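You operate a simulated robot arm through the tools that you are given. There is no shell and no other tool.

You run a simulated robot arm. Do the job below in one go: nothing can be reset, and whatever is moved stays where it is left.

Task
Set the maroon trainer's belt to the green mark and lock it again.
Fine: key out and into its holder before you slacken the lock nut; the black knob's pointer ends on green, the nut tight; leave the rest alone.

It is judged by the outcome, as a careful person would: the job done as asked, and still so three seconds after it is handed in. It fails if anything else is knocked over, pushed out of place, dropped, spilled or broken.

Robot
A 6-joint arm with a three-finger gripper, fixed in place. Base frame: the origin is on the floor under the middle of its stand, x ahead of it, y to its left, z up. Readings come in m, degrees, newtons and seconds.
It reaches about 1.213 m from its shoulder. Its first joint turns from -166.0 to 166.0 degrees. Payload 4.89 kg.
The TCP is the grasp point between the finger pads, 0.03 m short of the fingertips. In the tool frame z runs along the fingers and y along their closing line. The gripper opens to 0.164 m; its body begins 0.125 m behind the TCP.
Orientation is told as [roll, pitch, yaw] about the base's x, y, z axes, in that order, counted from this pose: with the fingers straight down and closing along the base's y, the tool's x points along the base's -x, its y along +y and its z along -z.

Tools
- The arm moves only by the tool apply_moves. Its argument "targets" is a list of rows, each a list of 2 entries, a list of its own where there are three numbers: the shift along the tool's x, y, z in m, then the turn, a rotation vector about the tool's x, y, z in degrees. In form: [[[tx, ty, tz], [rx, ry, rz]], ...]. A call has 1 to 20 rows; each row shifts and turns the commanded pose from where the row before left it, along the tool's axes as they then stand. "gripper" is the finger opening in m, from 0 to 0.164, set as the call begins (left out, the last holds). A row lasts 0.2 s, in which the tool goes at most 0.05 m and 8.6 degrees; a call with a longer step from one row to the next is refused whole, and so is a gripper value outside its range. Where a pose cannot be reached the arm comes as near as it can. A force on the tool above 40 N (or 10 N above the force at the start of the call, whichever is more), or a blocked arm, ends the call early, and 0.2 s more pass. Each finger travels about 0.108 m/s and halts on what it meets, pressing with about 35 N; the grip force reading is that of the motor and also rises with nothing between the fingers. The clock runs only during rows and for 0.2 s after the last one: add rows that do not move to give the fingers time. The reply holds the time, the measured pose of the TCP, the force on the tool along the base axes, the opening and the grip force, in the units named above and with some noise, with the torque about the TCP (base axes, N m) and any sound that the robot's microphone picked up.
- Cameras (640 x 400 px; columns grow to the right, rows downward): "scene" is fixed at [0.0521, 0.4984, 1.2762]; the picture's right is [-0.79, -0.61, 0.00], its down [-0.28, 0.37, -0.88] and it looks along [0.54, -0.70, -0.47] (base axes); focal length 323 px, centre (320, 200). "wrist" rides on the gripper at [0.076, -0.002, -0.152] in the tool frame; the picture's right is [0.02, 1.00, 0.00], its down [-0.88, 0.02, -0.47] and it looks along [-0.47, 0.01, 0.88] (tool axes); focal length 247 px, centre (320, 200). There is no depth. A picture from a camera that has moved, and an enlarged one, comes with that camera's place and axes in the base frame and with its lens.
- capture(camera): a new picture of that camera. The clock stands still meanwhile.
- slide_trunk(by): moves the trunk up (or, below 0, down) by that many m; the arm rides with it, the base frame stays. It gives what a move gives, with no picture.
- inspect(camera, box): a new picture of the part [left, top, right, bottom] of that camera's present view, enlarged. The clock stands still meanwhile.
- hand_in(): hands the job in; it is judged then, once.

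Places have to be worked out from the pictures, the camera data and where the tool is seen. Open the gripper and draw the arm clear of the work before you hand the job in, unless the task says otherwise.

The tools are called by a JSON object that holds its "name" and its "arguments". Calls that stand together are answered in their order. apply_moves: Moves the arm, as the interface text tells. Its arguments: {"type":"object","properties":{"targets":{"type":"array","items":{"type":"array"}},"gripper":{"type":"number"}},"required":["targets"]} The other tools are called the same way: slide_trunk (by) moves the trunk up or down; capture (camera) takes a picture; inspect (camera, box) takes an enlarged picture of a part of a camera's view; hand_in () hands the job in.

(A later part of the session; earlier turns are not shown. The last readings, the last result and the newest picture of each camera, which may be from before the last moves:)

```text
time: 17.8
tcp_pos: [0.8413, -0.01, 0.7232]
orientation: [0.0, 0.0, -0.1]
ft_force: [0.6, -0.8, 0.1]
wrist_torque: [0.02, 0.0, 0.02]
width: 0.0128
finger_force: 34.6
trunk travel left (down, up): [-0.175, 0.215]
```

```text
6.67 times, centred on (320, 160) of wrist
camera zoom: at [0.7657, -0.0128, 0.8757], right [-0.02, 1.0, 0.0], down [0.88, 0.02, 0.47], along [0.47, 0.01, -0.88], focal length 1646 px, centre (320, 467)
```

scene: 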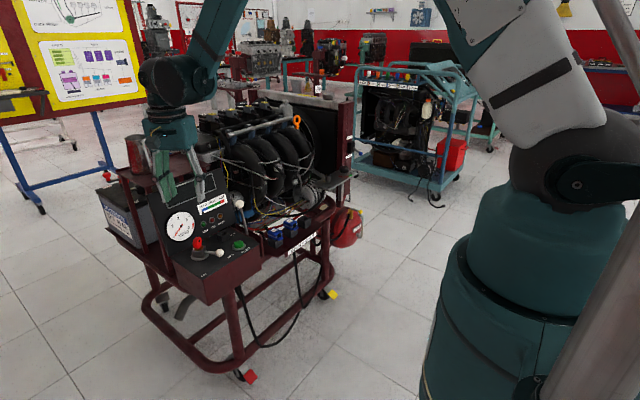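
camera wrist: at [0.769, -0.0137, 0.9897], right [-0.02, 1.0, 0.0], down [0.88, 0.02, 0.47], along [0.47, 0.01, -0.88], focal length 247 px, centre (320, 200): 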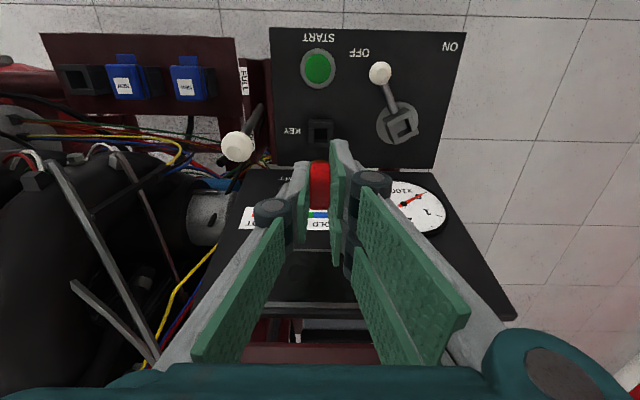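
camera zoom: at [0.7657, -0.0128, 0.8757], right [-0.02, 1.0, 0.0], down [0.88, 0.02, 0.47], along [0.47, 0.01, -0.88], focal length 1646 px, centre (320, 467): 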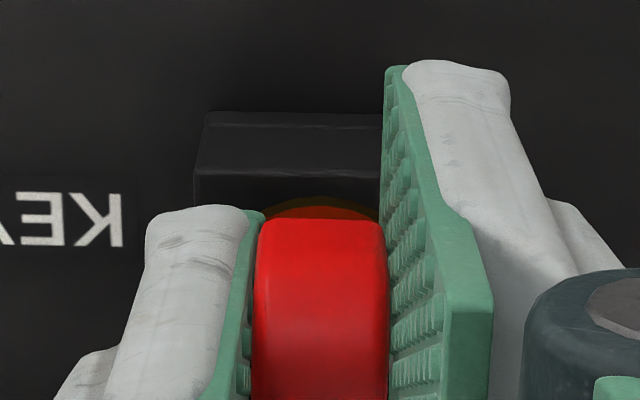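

No contact force yet; I continue 3 mm more.

{"name": "apply_moves", "arguments": {"targets": [[[0, 0, 0.001], [0, 0, 0]], [[0, 0, 0.001], [0, 0, 0]], [[0, 0, 0.001], [0, 0, 0]], [[0, 0, 0], [0, 0, 0]]]}}

{"name": "inspect", "arguments": {"camera": "wrist", "box": [290, 130, 350, 190]}}

{"name": "inspect", "arguments": {"camera": "scene", "box": [222, 218, 246, 244]}}

```text
time: 18.8
tcp_pos: [0.8411, -0.0111, 0.7192]
orientation: [0.1, 0.0, 0.0]
ft_force: [0.0, -0.4, -0.7]
wrist_torque: [0.01, 0.02, 0.0]
width: 0.0129
finger_force: 35.3
trunk travel left (down, up): [-0.175, 0.215]
```

```text
6.67 times, centred on (320, 160) of wrist
camera zoom: at [0.7657, -0.0136, 0.8724], right [-0.02, 1.0, 0.0], down [0.88, 0.02, 0.47], along [0.47, 0.01, -0.88], focal length 1646 px, centre (320, 467)
```

zoom: 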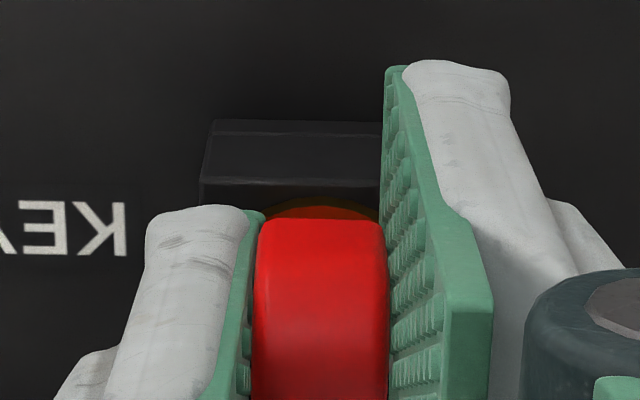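

```text
15.38 times, centred on (234, 231) of scene
camera zoom: at [0.0521, 0.4984, 1.2762], right [-0.79, -0.61, 0.0], down [-0.28, 0.37, -0.88], along [0.54, -0.7, -0.47], focal length 4974 px, centre (1643, -277)
```

zoom: 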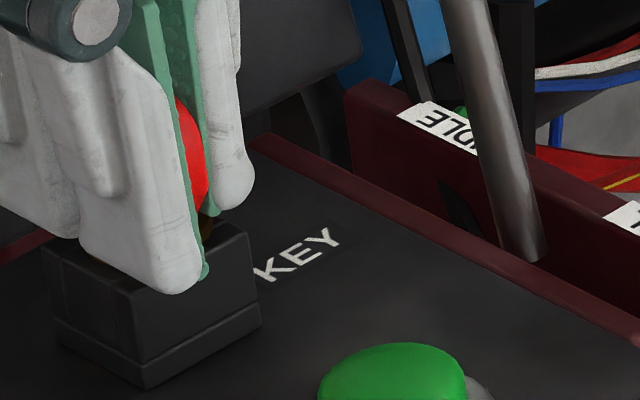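

Still free; the collar is nearly down to the holder rim. I continue another 3 mm.

{"name": "apply_moves", "arguments": {"targets": [[[0, 0, 0.001], [0, 0, 0]], [[0, 0, 0.001], [0, 0, 0]], [[0, 0, 0.001], [0, 0, 0]], [[0, 0, 0], [0, 0, 0]]]}}

{"name": "inspect", "arguments": {"camera": "wrist", "box": [290, 130, 350, 190]}}

{"name": "inspect", "arguments": {"camera": "scene", "box": [222, 218, 246, 244]}}

```text
time: 19.8
tcp_pos: [0.8409, -0.0103, 0.7167]
orientation: [0.0, -0.1, 0.0]
ft_force: [-0.8, -0.8, 33.6]
wrist_torque: [-0.08, 0.0, -0.01]
width: 0.0133
finger_force: 35.0
trunk travel left (down, up): [-0.175, 0.215]
```

```text
6.67 times, centred on (320, 160) of wrist
camera zoom: at [0.7653, -0.0132, 0.871], right [-0.02, 1.0, 0.0], down [0.88, 0.02, 0.47], along [0.47, 0.01, -0.88], focal length 1646 px, centre (320, 467)
```

zoom: 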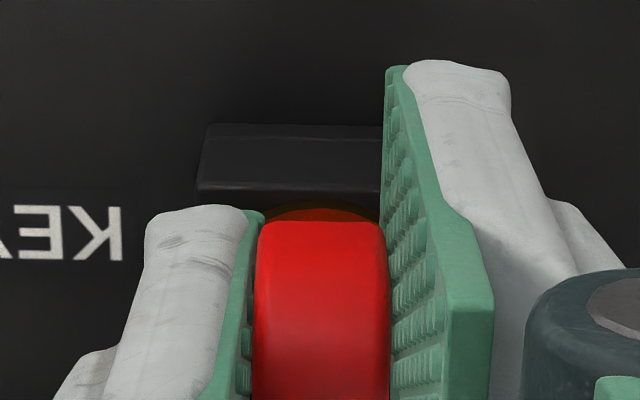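

```text
15.38 times, centred on (234, 231) of scene
camera zoom: at [0.0521, 0.4984, 1.2762], right [-0.79, -0.61, 0.0], down [-0.28, 0.37, -0.88], along [0.54, -0.7, -0.47], focal length 4974 px, centre (1643, -277)
```

zoom: 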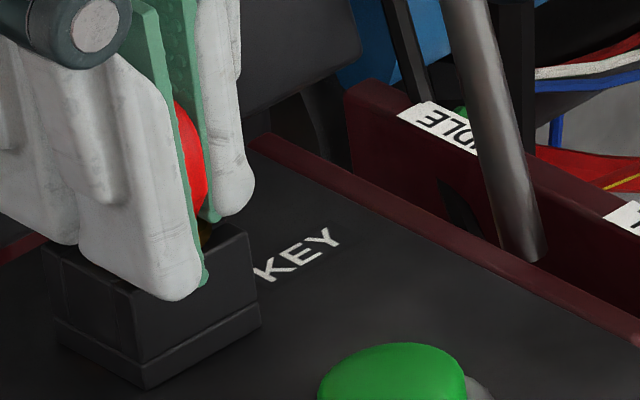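

Contact at z≈0.717 with 34 N: the collar is on the rim. I relieve the push by 1.2 mm and then open the fingers to 0.045 m.

{"name": "apply_moves", "arguments": {"targets": [[[0, 0, -0.0012], [0, 0, 0]], [[0, 0, 0], [0, 0, 0]]]}}

{"name": "apply_moves", "arguments": {"targets": [[[0, 0, 0], [0, 0, 0]], [[0, 0, 0], [0, 0, 0]]], "gripper": 0.045}}

{"name": "inspect", "arguments": {"camera": "scene", "box": [212, 208, 256, 250]}}

{"name": "inspect", "arguments": {"camera": "wrist", "box": [280, 120, 370, 220]}}

```text
time: 20.4
tcp_pos: [0.8407, -0.011, 0.7174]
orientation: [0.0, 0.0, 0.0]
ft_force: [0.0, -0.7, 19.3]
wrist_torque: [-0.1, -0.06, -0.01]
width: 0.013
finger_force: 35.0
trunk travel left (down, up): [-0.175, 0.215]
```

```text
time: 21.0
tcp_pos: [0.8421, -0.0101, 0.7172]
orientation: [-0.1, 0.1, 0.0]
ft_force: [1.2, -0.7, -0.1]
wrist_torque: [0.01, 0.0, 0.0]
width: 0.0448
finger_force: 0.0
trunk travel left (down, up): [-0.175, 0.215]
```

```text
9.52 times, centred on (234, 229) of scene
camera zoom: at [0.0521, 0.4984, 1.2762], right [-0.79, -0.61, 0.0], down [-0.28, 0.37, -0.88], along [0.54, -0.7, -0.47], focal length 3079 px, centre (1139, -76)
```

zoom: 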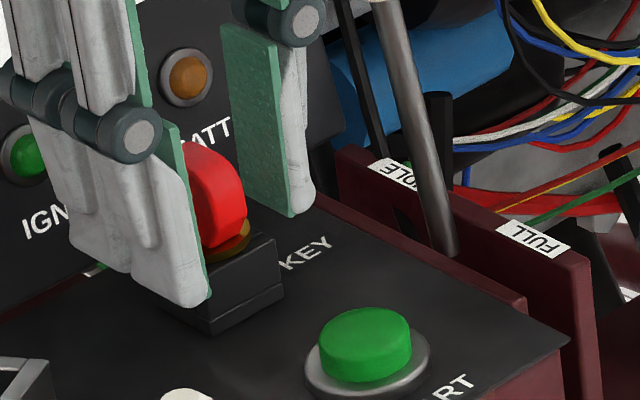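

```text
4.00 times, centred on (325, 170) of wrist
camera zoom: at [0.7658, -0.013, 0.8705], right [-0.02, 1.0, 0.0], down [0.88, 0.02, 0.47], along [0.47, 0.01, -0.88], focal length 988 px, centre (300, 320)
```

zoom: 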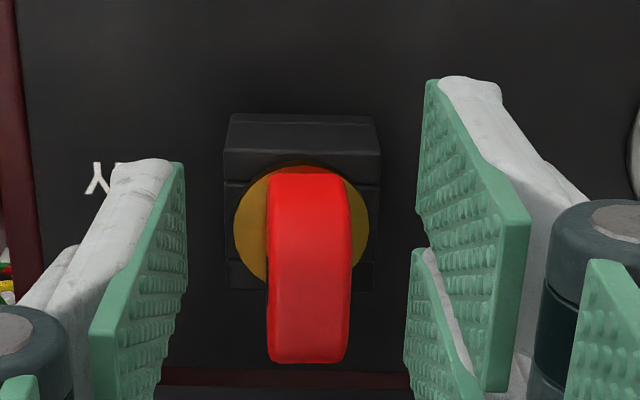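

The key stands in its holder, collar on the rim. I lift straight up clear and check it.

{"name": "apply_moves", "arguments": {"targets": [[[0, 0, -0.02], [0, 0, 0]], [[0, 0, -0.04], [0, 0, 0]], [[0, 0, -0.045], [0, 0, 0]], [[0, 0, -0.045], [0, 0, 0]], [[0, 0, -0.045], [0, 0, 0]]]}}

{"name": "inspect", "arguments": {"camera": "scene", "box": [190, 200, 260, 265]}}

{"name": "capture", "arguments": {"camera": "wrist"}}

```text
time: 22.2
tcp_pos: [0.8422, -0.008, 0.911]
orientation: [0.0, 0.0, 0.0]
ft_force: [1.0, 0.7, -0.8]
wrist_torque: [0.03, 0.17, 0.02]
width: 0.045
finger_force: 0.0
trunk travel left (down, up): [-0.175, 0.215]
```

```text
6.15 times, centred on (225, 232) of scene
camera zoom: at [0.0521, 0.4984, 1.2762], right [-0.79, -0.61, 0.0], down [-0.28, 0.37, -0.88], along [0.54, -0.7, -0.47], focal length 1989 px, centre (905, 0)
```

zoom: 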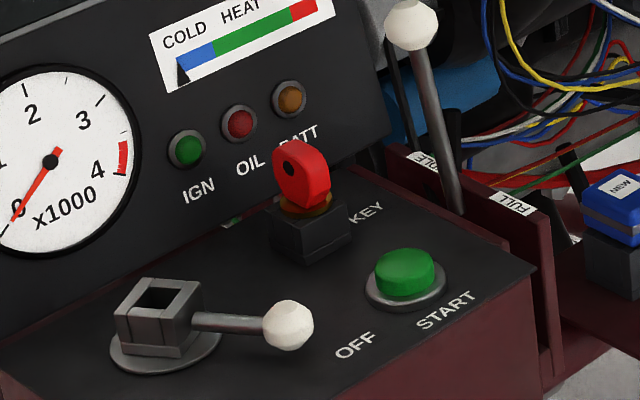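

```text
taken
camera wrist: at [0.767, -0.0113, 1.0649], right [-0.02, 1.0, 0.0], down [0.88, 0.02, 0.47], along [0.47, 0.01, -0.88], focal length 247 px, centre (320, 200)
```

wrist: 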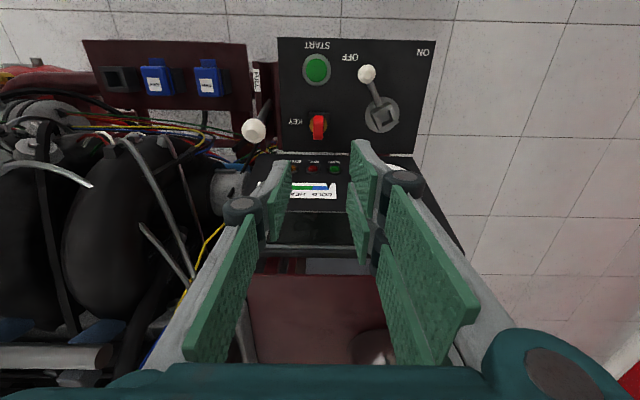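

The key is correctly parked. I now rise, back off and traverse to above the belt adjuster bracket, about (0.70,-0.57,1.02), for a good look.

{"name": "apply_moves", "arguments": {"targets": [[[0.036, 0, -0.0275], [0, 0, 0]], [[0.036, 0, -0.0275], [0, 0, 0]], [[0.036, 0, -0.0275], [0, 0, 0]], [[0.036, 0, -0.0275], [0, 0, 0]], [[0, -0.0467, 0], [0, 0, 0]], [[0, -0.0467, 0], [0, 0, 0]], [[0, -0.0467, 0], [0, 0, 0]], [[0, -0.0467, 0], [0, 0, 0]], [[0, -0.0467, 0], [0, 0, 0]], [[0, -0.0467, 0], [0, 0, 0]], [[0, -0.0467, 0], [0, 0, 0]], [[0, -0.0467, 0], [0, 0, 0]], [[0, -0.0467, 0], [0, 0, 0]], [[0, -0.0467, 0], [0, 0, 0]], [[0, -0.0467, 0], [0, 0, 0]], [[0, -0.0467, 0], [0, 0, 0]]]}}

{"name": "capture", "arguments": {"camera": "wrist"}}

{"name": "capture", "arguments": {"camera": "scene"}}

```text
time: 25.6
tcp_pos: [0.6948, -0.5713, 1.0221]
orientation: [-0.2, 0.1, 0.1]
ft_force: [1.0, 2.0, 1.2]
wrist_torque: [-0.28, 0.01, -0.04]
width: 0.045
finger_force: 0.1
trunk travel left (down, up): [-0.175, 0.215]
```

```text
taken
camera wrist: at [0.6191, -0.5742, 1.1766], right [-0.02, 1.0, 0.0], down [0.88, 0.02, 0.47], along [0.47, 0.01, -0.88], focal length 247 px, centre (320, 200)
```

wrist: 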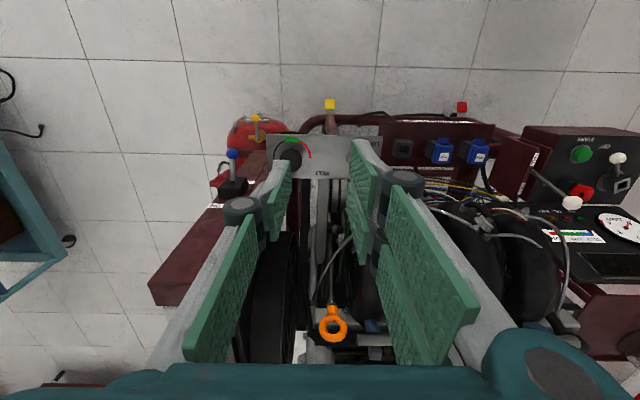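

```text
taken
```

scene: 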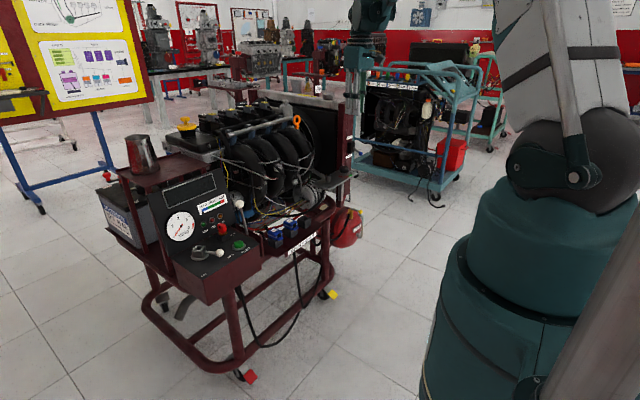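

The fingers cover the nut; I zoom on the knob and then shift back and lower to see both parts.

{"name": "inspect", "arguments": {"camera": "wrist", "box": [255, 120, 395, 200]}}

{"name": "apply_moves", "arguments": {"targets": [[[0.04, 0.005, 0.02], [0, 0, 0]], [[0.04, 0.005, 0.02], [0, 0, 0]], [[0.02, 0.0, 0.03], [0, 0, 0]], [[0, 0, 0], [0, 0, 0]]], "gripper": 0.03}}

{"name": "capture", "arguments": {"camera": "wrist"}}

```text
4.57 times, centred on (325, 160) of wrist
camera zoom: at [0.6191, -0.5742, 1.1766], right [-0.02, 1.0, 0.0], down [0.88, 0.02, 0.47], along [0.47, 0.01, -0.88], focal length 1129 px, centre (297, 383)
```

zoom: 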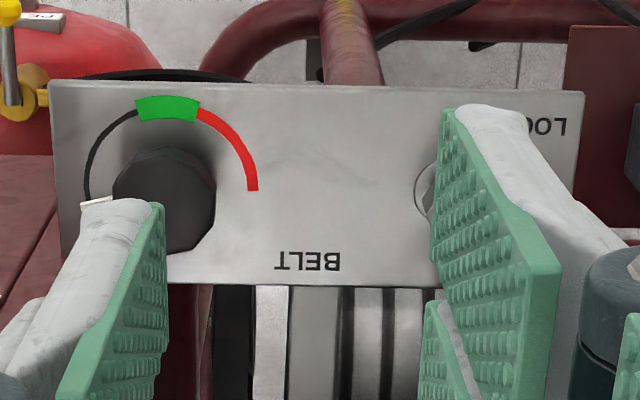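

```text
time: 26.6
tcp_pos: [0.5957, -0.561, 0.9531]
orientation: [0.1, 0.1, 0.0]
ft_force: [-0.4, -0.5, 1.3]
wrist_torque: [-0.06, -0.08, -0.01]
width: 0.0299
finger_force: 0.0
trunk travel left (down, up): [-0.175, 0.215]
```

```text
taken
camera wrist: at [0.5202, -0.5641, 1.1052], right [-0.02, 1.0, 0.0], down [0.88, 0.02, 0.47], along [0.47, 0.01, -0.88], focal length 247 px, centre (320, 200)
```

wrist: 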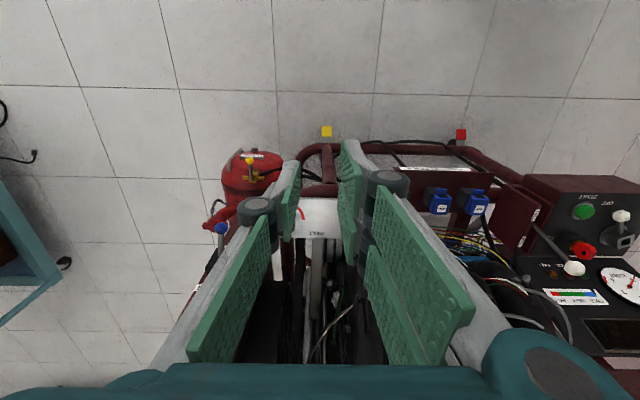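

The scale shows a black arc, a green band toward the robot (-x) and a red arc; the white pointer stands at the left (-y) start of the black arc. There's a tall maroon radiator post near y≈-0.7, so I check its position and my gripper's size before going near.

{"name": "inspect", "arguments": {"camera": "scene", "box": [300, 60, 400, 250]}}

{"name": "inspect", "arguments": {"camera": "wrist", "box": [130, 130, 400, 300]}}

{"name": "capture", "arguments": {"camera": "scene"}}

```text
2.11 times, centred on (350, 155) of scene
camera zoom: at [0.0521, 0.4984, 1.2762], right [-0.79, -0.61, 0.0], down [-0.28, 0.37, -0.88], along [0.54, -0.7, -0.47], focal length 681 px, centre (257, 295)
```

zoom: 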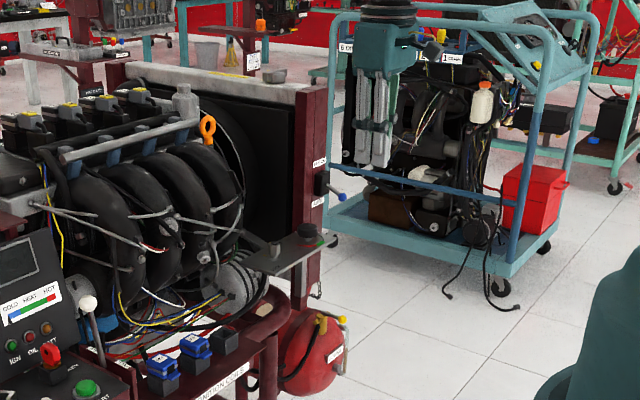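

```text
2.35 times, centred on (265, 215) of wrist
camera zoom: at [0.5202, -0.5641, 1.1052], right [-0.02, 1.0, 0.0], down [0.88, 0.02, 0.47], along [0.47, 0.01, -0.88], focal length 581 px, centre (449, 165)
```

zoom: 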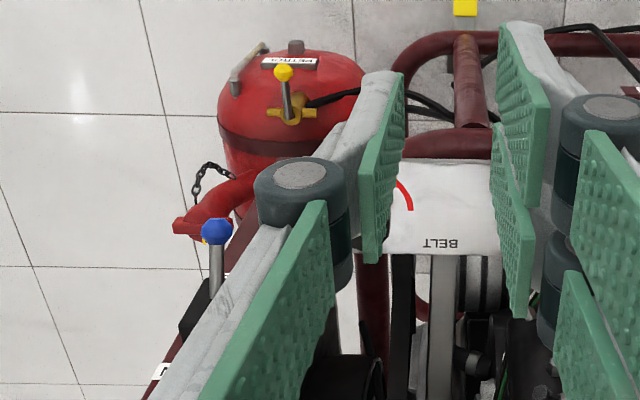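

```text
taken
```

scene: 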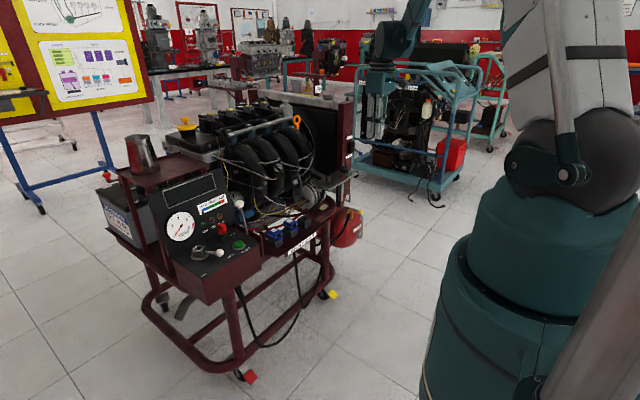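

To see between the fingers I open the gripper fully here (free space) and take a new wrist picture.

{"name": "apply_moves", "arguments": {"targets": [[[0, 0, 0], [0, 0, 0]], [[0, 0, 0], [0, 0, 0]], [[0, 0, 0], [0, 0, 0]], [[0, 0, 0], [0, 0, 0]]], "gripper": 0.164}}

{"name": "capture", "arguments": {"camera": "wrist"}}

{"name": "inspect", "arguments": {"camera": "wrist", "box": [200, 160, 400, 290]}}

{"name": "inspect", "arguments": {"camera": "scene", "box": [310, 140, 370, 200]}}

```text
time: 27.6
tcp_pos: [0.5959, -0.5613, 0.9519]
orientation: [0.0, 0.0, 0.0]
ft_force: [0.7, -0.1, 0.4]
wrist_torque: [0.0, -0.02, -0.02]
width: 0.1641
finger_force: 0.1
trunk travel left (down, up): [-0.175, 0.215]
```

```text
taken
camera wrist: at [0.5207, -0.5641, 1.1052], right [-0.02, 1.0, 0.0], down [0.88, 0.02, 0.47], along [0.47, 0.01, -0.88], focal length 247 px, centre (320, 200)
```

wrist: 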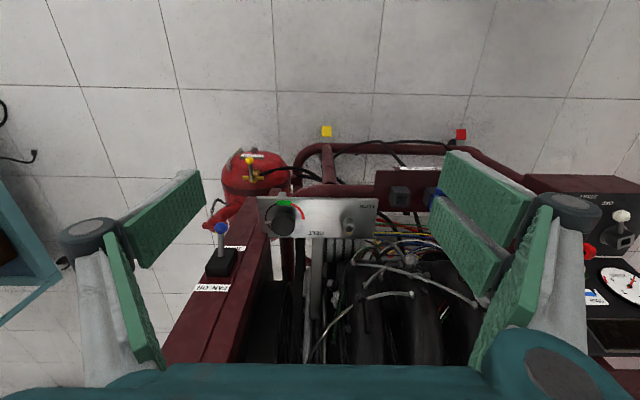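

```text
3.08 times, centred on (300, 225) of wrist
camera zoom: at [0.5207, -0.5641, 1.1052], right [-0.02, 1.0, 0.0], down [0.88, 0.02, 0.47], along [0.47, 0.01, -0.88], focal length 760 px, centre (382, 123)
```

zoom: 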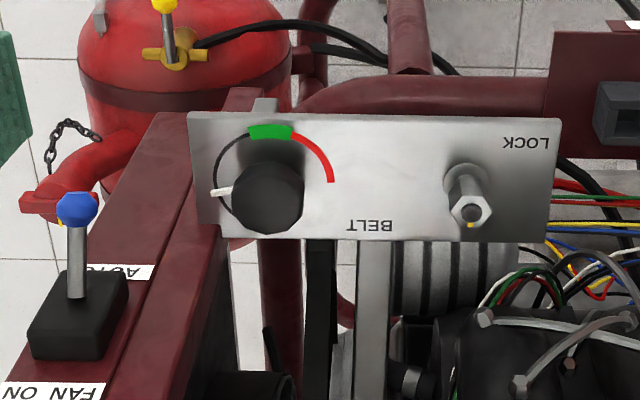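

```text
6.67 times, centred on (340, 170) of scene
camera zoom: at [0.0521, 0.4984, 1.2762], right [-0.79, -0.61, 0.0], down [-0.28, 0.37, -0.88], along [0.54, -0.7, -0.47], focal length 2155 px, centre (187, 400)
```

zoom: 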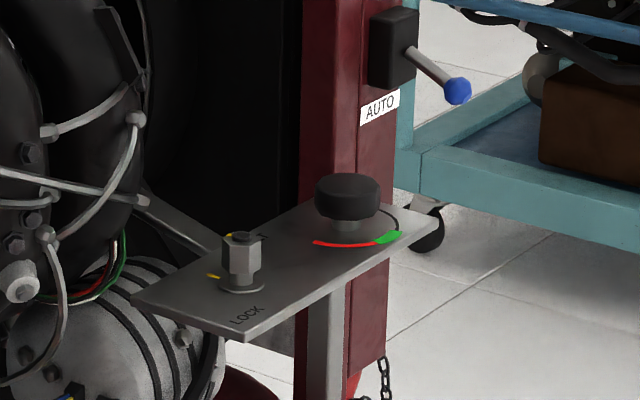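

Now I see both parts clearly: nut axis about (0.7815,-0.504), top z≈0.727; knob axis about (0.787,-0.6285), cap z≈0.70–0.72; plate z≈0.689; post corner about (0.821,-0.696). I zoom in on nut, knob and pointer.

{"name": "inspect", "arguments": {"camera": "wrist", "box": [335, 195, 375, 245]}}

{"name": "inspect", "arguments": {"camera": "wrist", "box": [255, 190, 315, 245]}}

{"name": "inspect", "arguments": {"camera": "scene", "box": [322, 158, 352, 188]}}

{"name": "inspect", "arguments": {"camera": "scene", "box": [332, 152, 362, 182]}}

```text
8.00 times, centred on (355, 220) of wrist
camera zoom: at [0.5207, -0.5641, 1.1052], right [-0.02, 1.0, 0.0], down [0.88, 0.02, 0.47], along [0.47, 0.01, -0.88], focal length 1976 px, centre (40, 40)
```

zoom: 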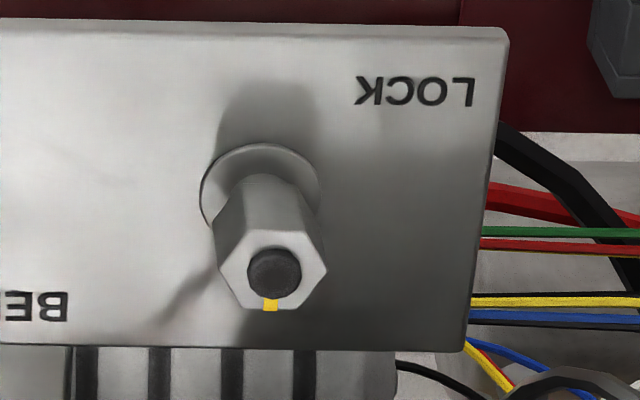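

```text
7.27 times, centred on (285, 218) of wrist
camera zoom: at [0.5207, -0.5641, 1.1052], right [-0.02, 1.0, 0.0], down [0.88, 0.02, 0.47], along [0.47, 0.01, -0.88], focal length 1796 px, centre (574, 73)
```

zoom: 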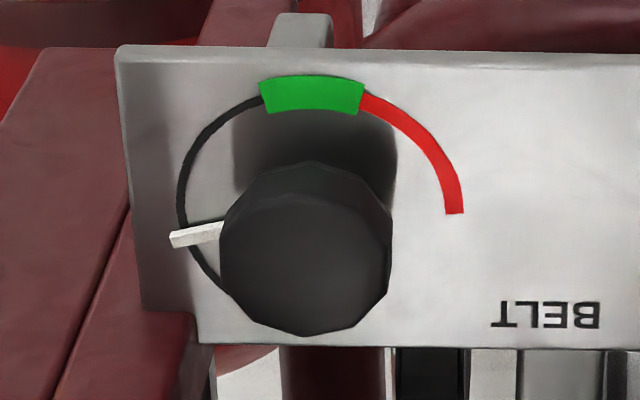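

```text
13.33 times, centred on (337, 173) of scene
camera zoom: at [0.0521, 0.4984, 1.2762], right [-0.79, -0.61, 0.0], down [-0.28, 0.37, -0.88], along [0.54, -0.7, -0.47], focal length 4310 px, centre (93, 560)
```

zoom: 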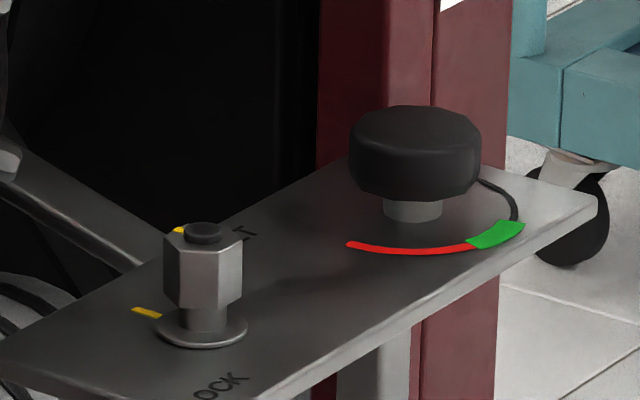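

```text
13.33 times, centred on (347, 167) of scene
camera zoom: at [0.0521, 0.4984, 1.2762], right [-0.79, -0.61, 0.0], down [-0.28, 0.37, -0.88], along [0.54, -0.7, -0.47], focal length 4310 px, centre (-40, 640)
```

zoom: 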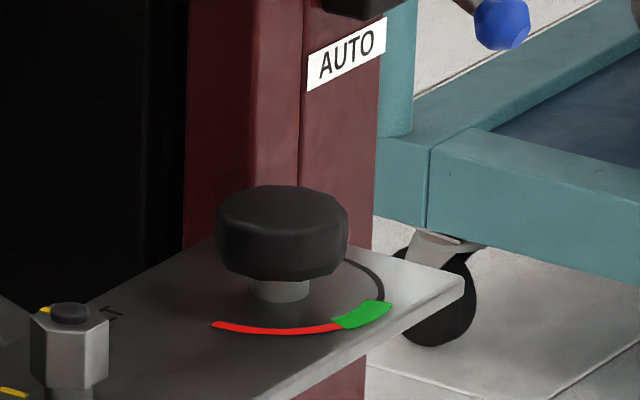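

The nut's yellow tick lies on its +x flat, lined up with a yellow tick on the plate at the +x side — that marks "tight"; hex flats face ±x and ±60°. A tube clip stands near (0.848,-0.479,0.80), so I move in with open fingers for a closer look at clearances around the nut.

{"name": "apply_moves", "arguments": {"targets": [[[-0.035, 0.019, 0.01], [0, 0, 0]], [[-0.035, 0.019, 0.01], [0, 0, 0]], [[-0.033, 0.019, 0.012], [0, 0, 0]], [[0, 0, 0], [0, 0, 0]]]}}

{"name": "capture", "arguments": {"camera": "wrist"}}

{"name": "inspect", "arguments": {"camera": "wrist", "box": [220, 120, 430, 260]}}

{"name": "inspect", "arguments": {"camera": "scene", "box": [280, 60, 400, 200]}}

```text
time: 28.6
tcp_pos: [0.6988, -0.5041, 0.9193]
orientation: [0.0, 0.1, -0.1]
ft_force: [0.7, -0.2, -0.8]
wrist_torque: [0.03, 0.07, -0.06]
width: 0.1636
finger_force: 0.1
trunk travel left (down, up): [-0.175, 0.215]
```

```text
taken
camera wrist: at [0.6236, -0.5067, 1.073], right [-0.02, 1.0, 0.0], down [0.88, 0.02, 0.47], along [0.47, 0.01, -0.88], focal length 247 px, centre (320, 200)
```

wrist: 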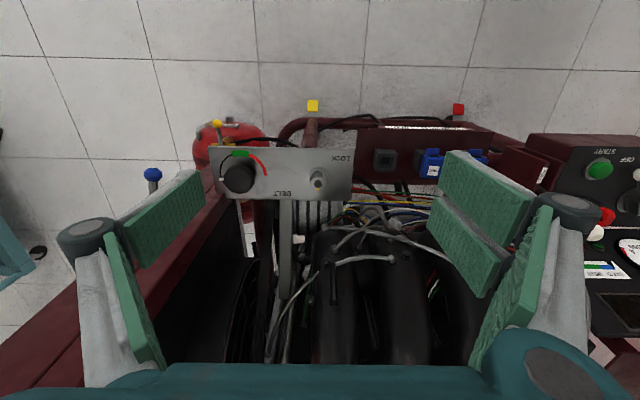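

```text
2.86 times, centred on (325, 190) of wrist
camera zoom: at [0.6236, -0.5067, 1.073], right [-0.02, 1.0, 0.0], down [0.88, 0.02, 0.47], along [0.47, 0.01, -0.88], focal length 706 px, centre (306, 229)
```

zoom: 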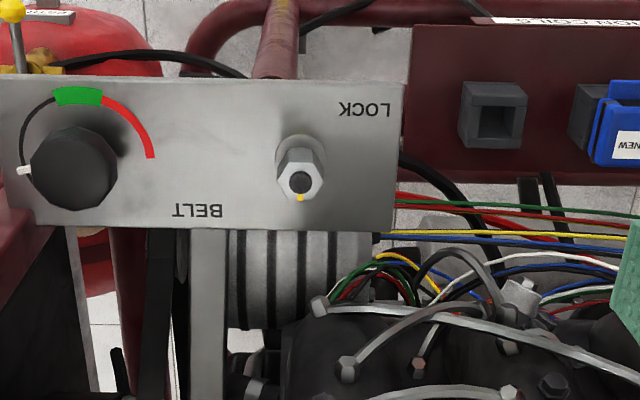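

```text
2.86 times, centred on (340, 130) of scene
camera zoom: at [0.0521, 0.4984, 1.2762], right [-0.79, -0.61, 0.0], down [-0.28, 0.37, -0.88], along [0.54, -0.7, -0.47], focal length 924 px, centre (263, 400)
```

zoom: 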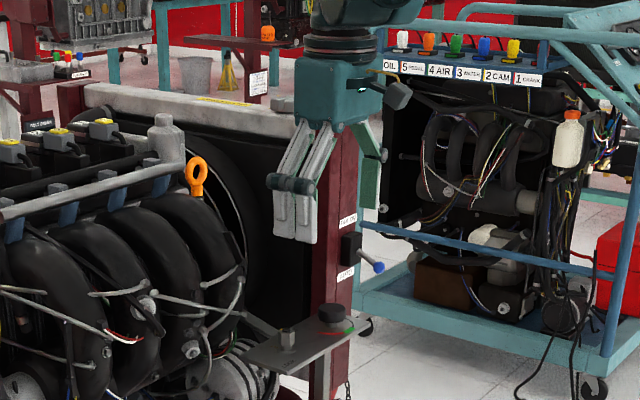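

The gripper body is only ~0.08–0.09 m wide, the nearest engine clips are at x≈0.845, so a vertical approach with yaw between -30° and +30° clears. I narrow to 0.06, turn to yaw -30° (closing line across two hex flats) and move over the nut at this height.

{"name": "apply_moves", "arguments": {"targets": [[[0, 0, 0], [0, 0, 7.5]], [[0, 0, 0], [0, 0, 7.5]], [[0, 0, 0], [0, 0, 7.5]], [[0, 0, 0], [0, 0, 7.5]], [[-0.0353, 0.0204, 0], [0, 0, 0]], [[-0.0353, 0.0204, 0], [0, 0, 0]], [[0, 0, 0], [0, 0, 0]]], "gripper": 0.06}}

{"name": "capture", "arguments": {"camera": "wrist"}}

{"name": "inspect", "arguments": {"camera": "wrist", "box": [270, 100, 370, 180]}}

```text
time: 30.2
tcp_pos: [0.7823, -0.5046, 0.9193]
orientation: [0.0, 0.0, -29.9]
ft_force: [0.8, 0.0, -0.4]
wrist_torque: [0.03, 0.06, 0.01]
width: 0.06
finger_force: 0.1
trunk travel left (down, up): [-0.175, 0.215]
```

```text
taken
camera wrist: at [0.716, -0.4694, 1.0724], right [0.48, 0.88, 0.0], down [0.77, -0.42, 0.47], along [0.41, -0.23, -0.88], focal length 247 px, centre (320, 200)
```

wrist: 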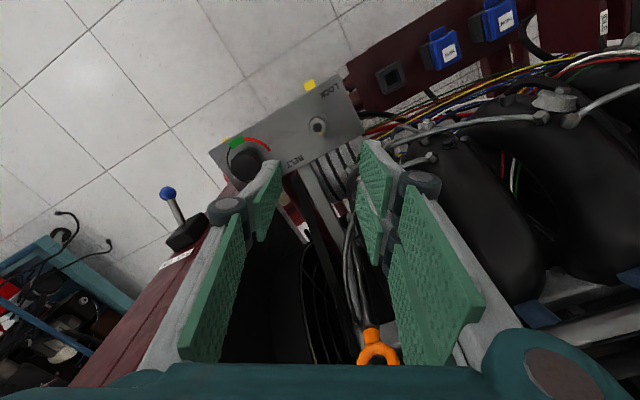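

```text
5.00 times, centred on (320, 140) of wrist
camera zoom: at [0.716, -0.4694, 1.0724], right [0.48, 0.88, 0.0], down [0.77, -0.42, 0.47], along [0.41, -0.23, -0.88], focal length 1235 px, centre (320, 500)
```

zoom: 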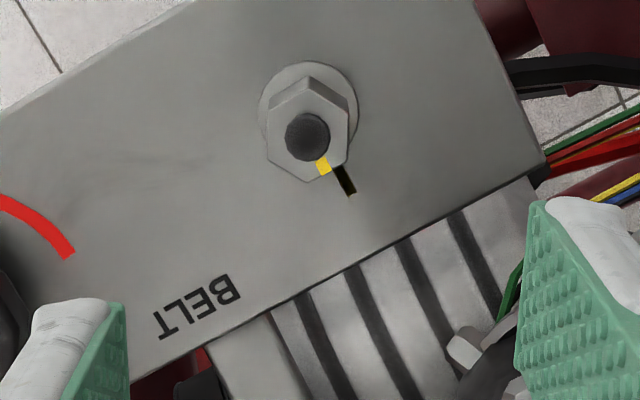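

The nut lies 6 mm in tool +x and 4 mm in tool -y from the axis. I correct, narrow to 0.045 m and descend to z≈0.80 for the next check.

{"name": "apply_moves", "arguments": {"targets": [[[0.006, -0.0039, 0], [0, 0, 0]], [[0, 0, 0.04], [0, 0, 0]], [[0, 0, 0.04], [0, 0, 0]], [[0, 0, 0.04], [0, 0, 0]], [[0, 0, 0], [0, 0, 0]]], "gripper": 0.045}}

{"name": "capture", "arguments": {"camera": "wrist"}}

{"name": "inspect", "arguments": {"camera": "wrist", "box": [270, 100, 370, 180]}}

{"name": "inspect", "arguments": {"camera": "scene", "box": [290, 90, 380, 200]}}

```text
time: 31.4
tcp_pos: [0.7724, -0.5067, 0.7994]
orientation: [-0.1, -0.1, -29.9]
ft_force: [-0.3, -0.5, -0.3]
wrist_torque: [0.04, 0.02, 0.0]
width: 0.0448
finger_force: 0.2
trunk travel left (down, up): [-0.175, 0.215]
```

```text
taken
camera wrist: at [0.7072, -0.4703, 0.9529], right [0.48, 0.88, 0.0], down [0.77, -0.42, 0.47], along [0.41, -0.23, -0.88], focal length 247 px, centre (320, 200)
```

wrist: 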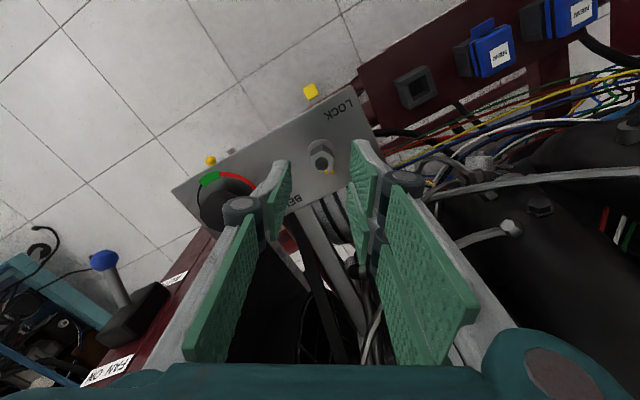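

```text
5.00 times, centred on (320, 140) of wrist
camera zoom: at [0.7072, -0.4703, 0.9529], right [0.48, 0.88, 0.0], down [0.77, -0.42, 0.47], along [0.41, -0.23, -0.88], focal length 1235 px, centre (320, 500)
```

zoom: 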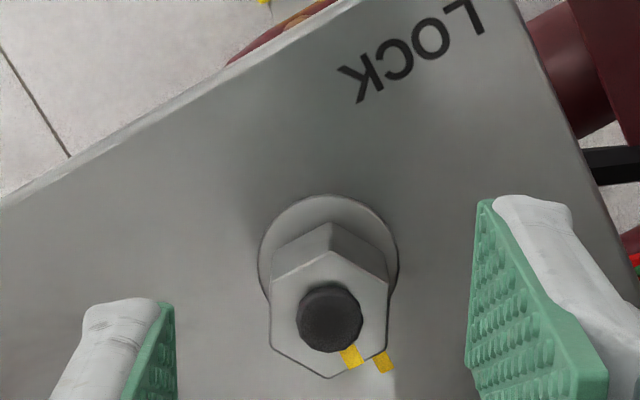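

```text
3.64 times, centred on (335, 145) of scene
camera zoom: at [0.0521, 0.4984, 1.2762], right [-0.79, -0.61, 0.0], down [-0.28, 0.37, -0.88], along [0.54, -0.7, -0.47], focal length 1176 px, centre (266, 400)
```

zoom: 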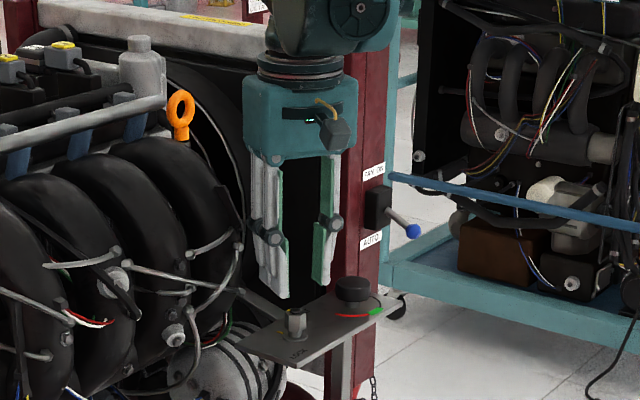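

Multi-view fit: nut axis about (0.774,-0.504), washer z≈0.703, hex z≈0.717–0.737 — so my axis is already within about 1 mm. I shift 1.2 mm in tool y and descend to z≈0.743 (tips at 0.713, above the washer).

{"name": "apply_moves", "arguments": {"targets": [[[0, 0.0012, 0.02], [0, 0, 0]], [[0, 0, 0.02], [0, 0, 0]], [[0, 0, 0.0165], [0, 0, 0]], [[0, 0, 0], [0, 0, 0]]]}}

{"name": "inspect", "arguments": {"camera": "wrist", "box": [270, 120, 370, 220]}}

{"name": "inspect", "arguments": {"camera": "scene", "box": [310, 130, 370, 190]}}

```text
time: 32.4
tcp_pos: [0.7737, -0.503, 0.7437]
orientation: [0.0, 0.0, -30.0]
ft_force: [0.2, 0.0, 0.0]
wrist_torque: [-0.03, 0.0, -0.02]
width: 0.0451
finger_force: 0.0
trunk travel left (down, up): [-0.175, 0.215]
```

```text
4.00 times, centred on (320, 170) of wrist
camera zoom: at [0.7082, -0.4678, 0.897], right [0.48, 0.88, 0.0], down [0.77, -0.42, 0.47], along [0.41, -0.23, -0.88], focal length 988 px, centre (320, 320)
```

zoom: 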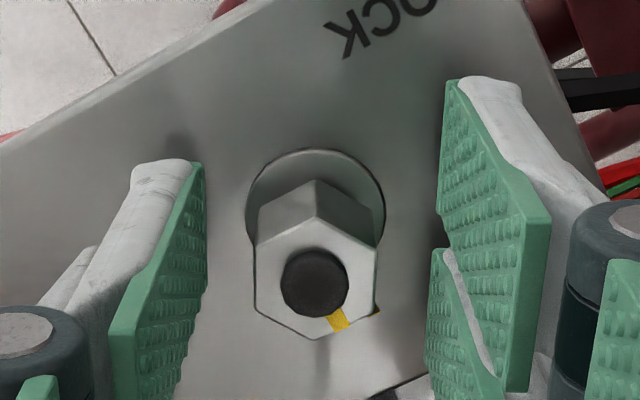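

```text
6.67 times, centred on (340, 160) of scene
camera zoom: at [0.0521, 0.4984, 1.2762], right [-0.79, -0.61, 0.0], down [-0.28, 0.37, -0.88], along [0.54, -0.7, -0.47], focal length 2155 px, centre (187, 467)
```

zoom: 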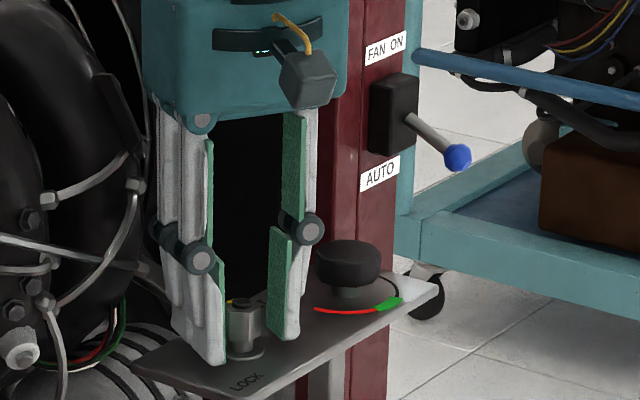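

Nut is centred within about 1 mm (slightly to tool -y). I shift by -1.2 mm and close on the flats.

{"name": "apply_moves", "arguments": {"targets": [[[0, -0.0012, 0], [0, 0, 0]], [[0, 0, 0], [0, 0, 0]]]}}

{"name": "apply_moves", "arguments": {"targets": [[[0, 0, 0], [0, 0, 0]], [[0, 0, 0], [0, 0, 0]], [[0, 0, 0], [0, 0, 0]]], "gripper": 0.0}}

{"name": "inspect", "arguments": {"camera": "wrist", "box": [270, 120, 370, 220]}}

{"name": "inspect", "arguments": {"camera": "scene", "box": [310, 130, 370, 190]}}

```text
time: 33.0
tcp_pos: [0.7734, -0.5039, 0.7442]
orientation: [0.0, 0.1, -30.0]
ft_force: [-0.4, -0.3, 0.2]
wrist_torque: [-0.01, -0.01, 0.01]
width: 0.0451
finger_force: 0.1
trunk travel left (down, up): [-0.175, 0.215]
```

```text
time: 33.8
tcp_pos: [0.7735, -0.5052, 0.7432]
orientation: [0.1, 0.0, -30.0]
ft_force: [4.2, 9.1, -2.6]
wrist_torque: [0.23, -0.19, 0.05]
width: 0.0215
finger_force: 45.0
trunk travel left (down, up): [-0.175, 0.215]
```

```text
4.00 times, centred on (320, 170) of wrist
camera zoom: at [0.7076, -0.4686, 0.8969], right [0.48, 0.88, 0.0], down [0.77, -0.42, 0.47], along [0.41, -0.23, -0.88], focal length 988 px, centre (320, 320)
```

zoom: 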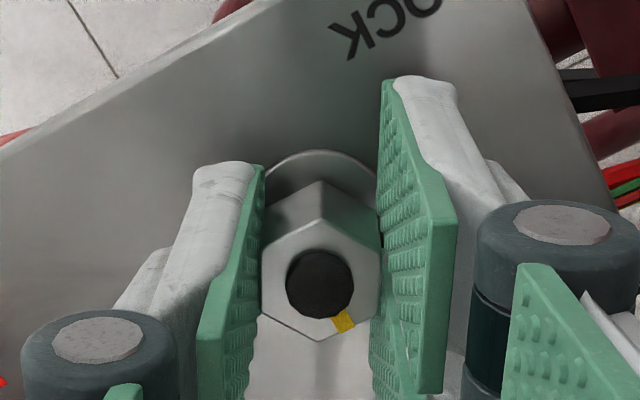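

```text
6.67 times, centred on (340, 160) of scene
camera zoom: at [0.0521, 0.4984, 1.2762], right [-0.79, -0.61, 0.0], down [-0.28, 0.37, -0.88], along [0.54, -0.7, -0.47], focal length 2155 px, centre (187, 467)
```

zoom: 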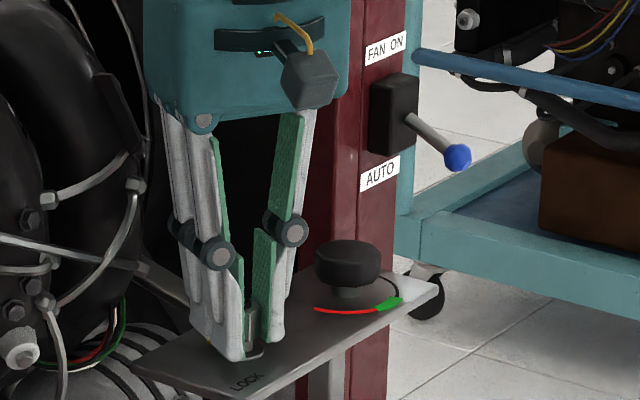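

Gripped on the flats (21.5 mm). There is a ~10 N side load along tool +y, so I ease 0.8 mm that way and then turn counter-clockwise (seen from above) by 15° to feel the nut.

{"name": "apply_moves", "arguments": {"targets": [[[0, 0.0008, 0], [0, 0, 0]], [[0, 0, 0], [0, 0, -5]], [[0, 0, 0], [0, 0, -5]], [[0, 0, 0], [0, 0, -5]]]}}

{"name": "inspect", "arguments": {"camera": "wrist", "box": [270, 120, 370, 220]}}

```text
time: 34.8
tcp_pos: [0.7738, -0.5049, 0.7435]
orientation: [0.0, 0.0, -15.0]
ft_force: [-11.1, -11.1, -0.3]
wrist_torque: [-0.46, -0.45, 0.0]
width: 0.0216
finger_force: 44.6
trunk travel left (down, up): [-0.175, 0.215]
```

```text
4.00 times, centred on (320, 170) of wrist
camera zoom: at [0.7003, -0.4873, 0.8969], right [0.24, 0.97, 0.0], down [0.86, -0.21, 0.47], along [0.46, -0.11, -0.88], focal length 988 px, centre (320, 320)
```

zoom: 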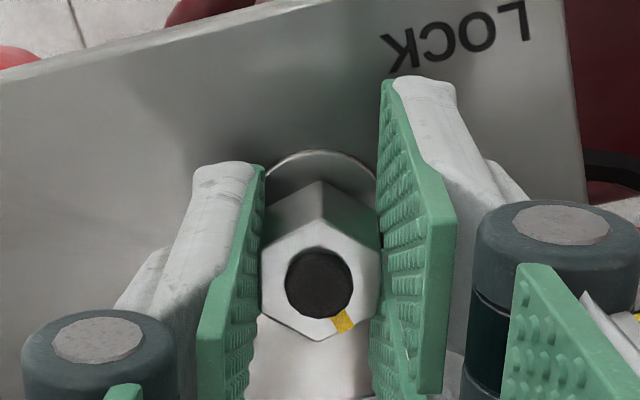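

The nut turns with the fingers (torque small). I ease the side load slightly and continue counter-clockwise another 45°.

{"name": "apply_moves", "arguments": {"targets": [[[0.0003, -0.0004, 0], [0, 0, -7.5]], [[0, 0, 0], [0, 0, -7.5]], [[0, 0, 0], [0, 0, -7.5]], [[0, 0, 0], [0, 0, -7.5]], [[0, 0, 0], [0, 0, -7.5]], [[0, 0, 0], [0, 0, -7.5]]]}}

{"name": "inspect", "arguments": {"camera": "wrist", "box": [240, 100, 400, 220]}}

{"name": "inspect", "arguments": {"camera": "scene", "box": [310, 130, 370, 190]}}

```text
time: 36.2
tcp_pos: [0.7736, -0.5059, 0.7439]
orientation: [0.0, 0.0, 30.0]
ft_force: [-13.1, -37.6, -6.5]
wrist_torque: [-0.89, 0.26, -0.03]
width: 0.0218
finger_force: 44.9
trunk travel left (down, up): [-0.175, 0.215]
```

```text
3.33 times, centred on (320, 160) of wrist
camera zoom: at [0.7092, -0.5464, 0.8969], right [-0.52, 0.85, 0.0], down [0.75, 0.46, 0.47], along [0.4, 0.24, -0.88], focal length 823 px, centre (320, 333)
```

zoom: 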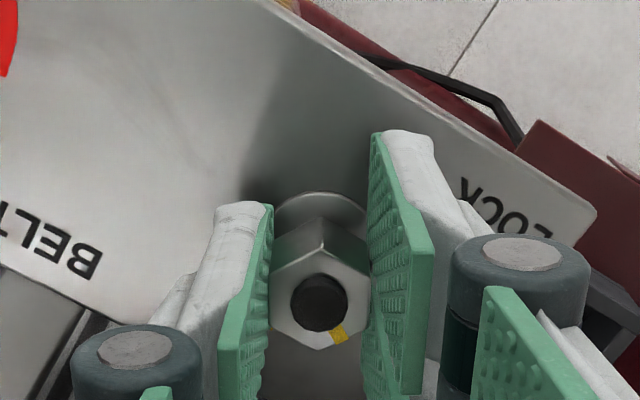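

```text
6.67 times, centred on (340, 160) of scene
camera zoom: at [0.0521, 0.4984, 1.2762], right [-0.79, -0.61, 0.0], down [-0.28, 0.37, -0.88], along [0.54, -0.7, -0.47], focal length 2155 px, centre (187, 467)
```

zoom: 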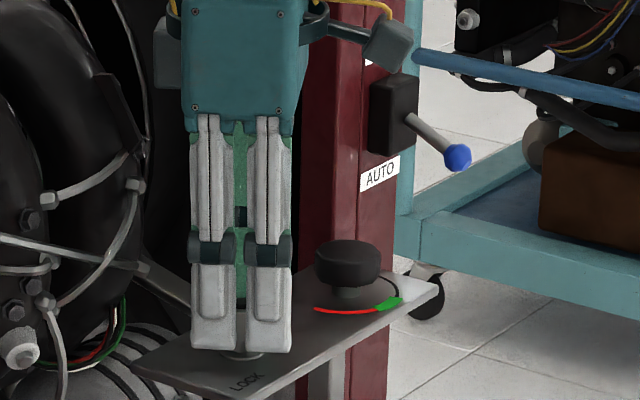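

Side load has built up to ~40 N because the axis is ~1.3 mm off; I shift to relieve it and check the reading before turning further.

{"name": "apply_moves", "arguments": {"targets": [[[0.0009, -0.0008, 0], [0, 0, 0]], [[0, 0, 0], [0, 0, 0]]]}}

```text
time: 36.8
tcp_pos: [0.7736, -0.5052, 0.7435]
orientation: [0.0, 0.1, 30.1]
ft_force: [-12.5, -32.5, -8.6]
wrist_torque: [-1.03, 0.73, -0.03]
width: 0.0212
finger_force: 44.9
trunk travel left (down, up): [-0.175, 0.215]
```

The load hardly changed, so the grip itself is wedged off-centre. I release, look at the nut and re-centre before a second bite.

{"name": "apply_moves", "arguments": {"targets": [[[0, 0, 0], [0, 0, 0]], [[0, 0, 0], [0, 0, 0]]], "gripper": 0.045}}

{"name": "inspect", "arguments": {"camera": "wrist", "box": [270, 120, 370, 220]}}

{"name": "inspect", "arguments": {"camera": "scene", "box": [320, 150, 360, 190]}}

```text
time: 37.4
tcp_pos: [0.774, -0.5045, 0.7445]
orientation: [0.0, -0.1, 30.0]
ft_force: [0.1, -0.2, 0.2]
wrist_torque: [-0.03, -0.02, -0.02]
width: 0.045
finger_force: 0.1
trunk travel left (down, up): [-0.175, 0.215]
```

```text
4.00 times, centred on (320, 170) of wrist
camera zoom: at [0.7098, -0.5449, 0.8975], right [-0.52, 0.85, 0.0], down [0.75, 0.46, 0.47], along [0.4, 0.25, -0.88], focal length 988 px, centre (320, 320)
```

zoom: 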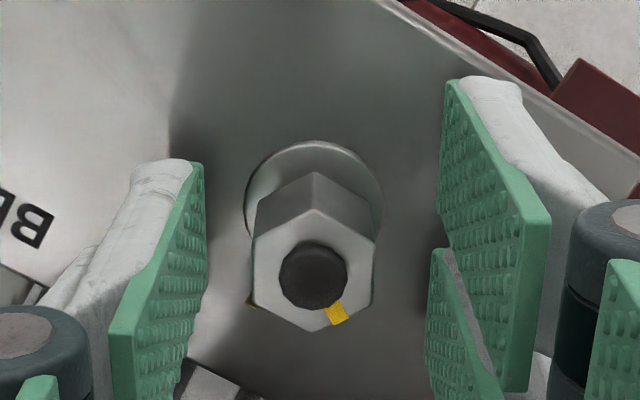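

```text
10.00 times, centred on (340, 170) of scene
camera zoom: at [0.0521, 0.4984, 1.2762], right [-0.79, -0.61, 0.0], down [-0.28, 0.37, -0.88], along [0.54, -0.7, -0.47], focal length 3233 px, centre (120, 500)
```

zoom: 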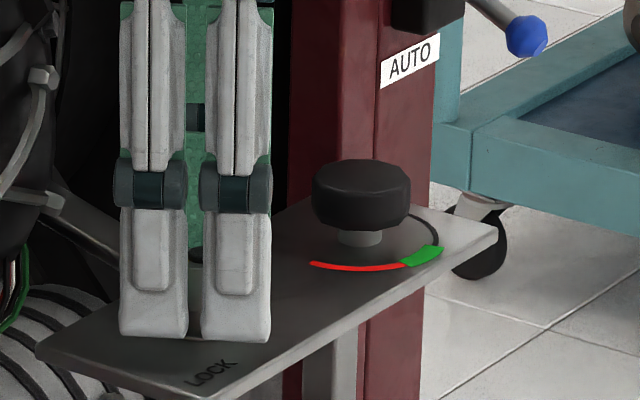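

The nut has turned 60° from its plate mark and stays there. Comparing both views, the true nut axis is about (0.7767,-0.5073), i.e. 3 mm off my grip centre. I re-centre there, turn back to yaw -30° around the nut with open fingers, and check.

{"name": "apply_moves", "arguments": {"targets": [[[-0.0013, -0.0028, 0], [0, 0, 0]], [[0, 0, 0], [0, 0, 7.5]], [[0, 0, 0], [0, 0, 7.5]], [[0, 0, 0], [0, 0, 7.5]], [[0, 0, 0], [0, 0, 7.5]], [[0, 0, 0], [0, 0, 7.5]], [[0, 0, 0], [0, 0, 7.5]], [[0, 0, 0], [0, 0, 7.5]], [[0, 0, 0], [0, 0, 7.5]], [[0, 0, 0], [0, 0, 0]]]}}

{"name": "inspect", "arguments": {"camera": "wrist", "box": [270, 120, 370, 220]}}

```text
time: 39.6
tcp_pos: [0.7781, -0.5059, 0.7444]
orientation: [0.0, 0.1, -30.1]
ft_force: [-0.3, 0.0, 0.4]
wrist_torque: [-0.04, 0.01, 0.01]
width: 0.0449
finger_force: 0.1
trunk travel left (down, up): [-0.175, 0.215]
```

```text
4.00 times, centred on (320, 170) of wrist
camera zoom: at [0.7108, -0.4707, 0.8972], right [0.48, 0.88, 0.0], down [0.77, -0.43, 0.47], along [0.41, -0.23, -0.88], focal length 988 px, centre (320, 320)
```

zoom: 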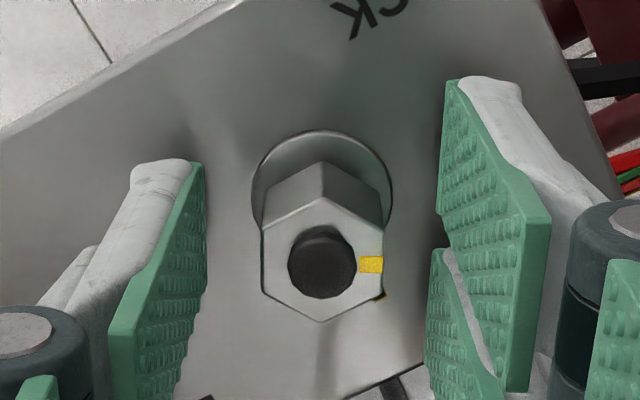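

Well centred now. I close again and turn a further 60° counter-clockwise (total 120°), watching forces.

{"name": "apply_moves", "arguments": {"targets": [[[0, 0, 0], [0, 0, 0]], [[0, 0, 0], [0, 0, 0]], [[0, 0, 0], [0, 0, 0]]], "gripper": 0.0}}

{"name": "apply_moves", "arguments": {"targets": [[[0, 0, 0], [0, 0, -7.5]], [[0, 0, 0], [0, 0, -7.5]], [[0, 0, 0], [0, 0, -7.5]], [[0, 0, 0], [0, 0, -7.5]]]}}

```text
time: 40.4
tcp_pos: [0.7761, -0.5055, 0.7445]
orientation: [0.0, 0.0, -30.1]
ft_force: [1.7, 3.8, -2.7]
wrist_torque: [0.08, -0.12, -0.02]
width: 0.0216
finger_force: 45.0
trunk travel left (down, up): [-0.175, 0.215]
```

```text
time: 41.4
tcp_pos: [0.7774, -0.5059, 0.7446]
orientation: [-0.1, 0.0, 0.1]
ft_force: [13.9, 23.3, 3.7]
wrist_torque: [0.71, 0.28, -0.07]
width: 0.0218
finger_force: 45.5
trunk travel left (down, up): [-0.175, 0.215]
```

Side load again grows slowly; fitting both bites puts the true axis near (0.7754,-0.5055). I shift to relieve and follow that arc while turning the remaining 30°.

{"name": "apply_moves", "arguments": {"targets": [[[-0.0007, 0.0011, 0], [0, 0, 0]], [[0, 0.0002, 0], [0, 0, -7.5]], [[0, 0.0002, 0], [0, 0, -7.5]], [[0, 0.0002, 0], [0, 0, -7.5]], [[0, 0.0002, 0], [0, 0, -7.5]]]}}

{"name": "inspect", "arguments": {"camera": "wrist", "box": [270, 120, 370, 220]}}

```text
time: 42.6
tcp_pos: [0.7774, -0.504, 0.744]
orientation: [0.0, -0.1, 30.1]
ft_force: [8.9, 14.4, -0.4]
wrist_torque: [0.34, -0.1, -0.01]
width: 0.0219
finger_force: 45.1
trunk travel left (down, up): [-0.175, 0.215]
```

```text
4.00 times, centred on (320, 170) of wrist
camera zoom: at [0.7126, -0.5447, 0.8972], right [-0.52, 0.85, 0.0], down [0.75, 0.46, 0.47], along [0.4, 0.25, -0.88], focal length 988 px, centre (320, 320)
```

zoom: 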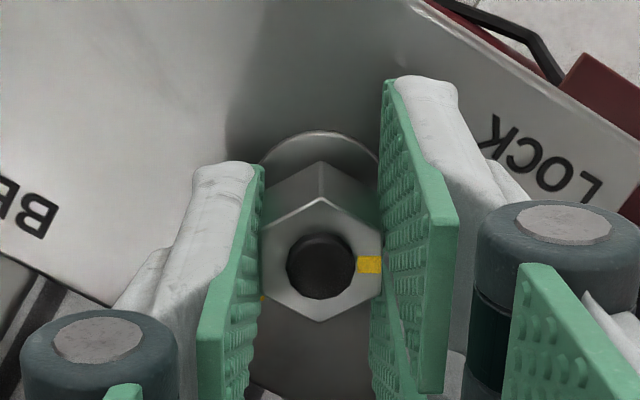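

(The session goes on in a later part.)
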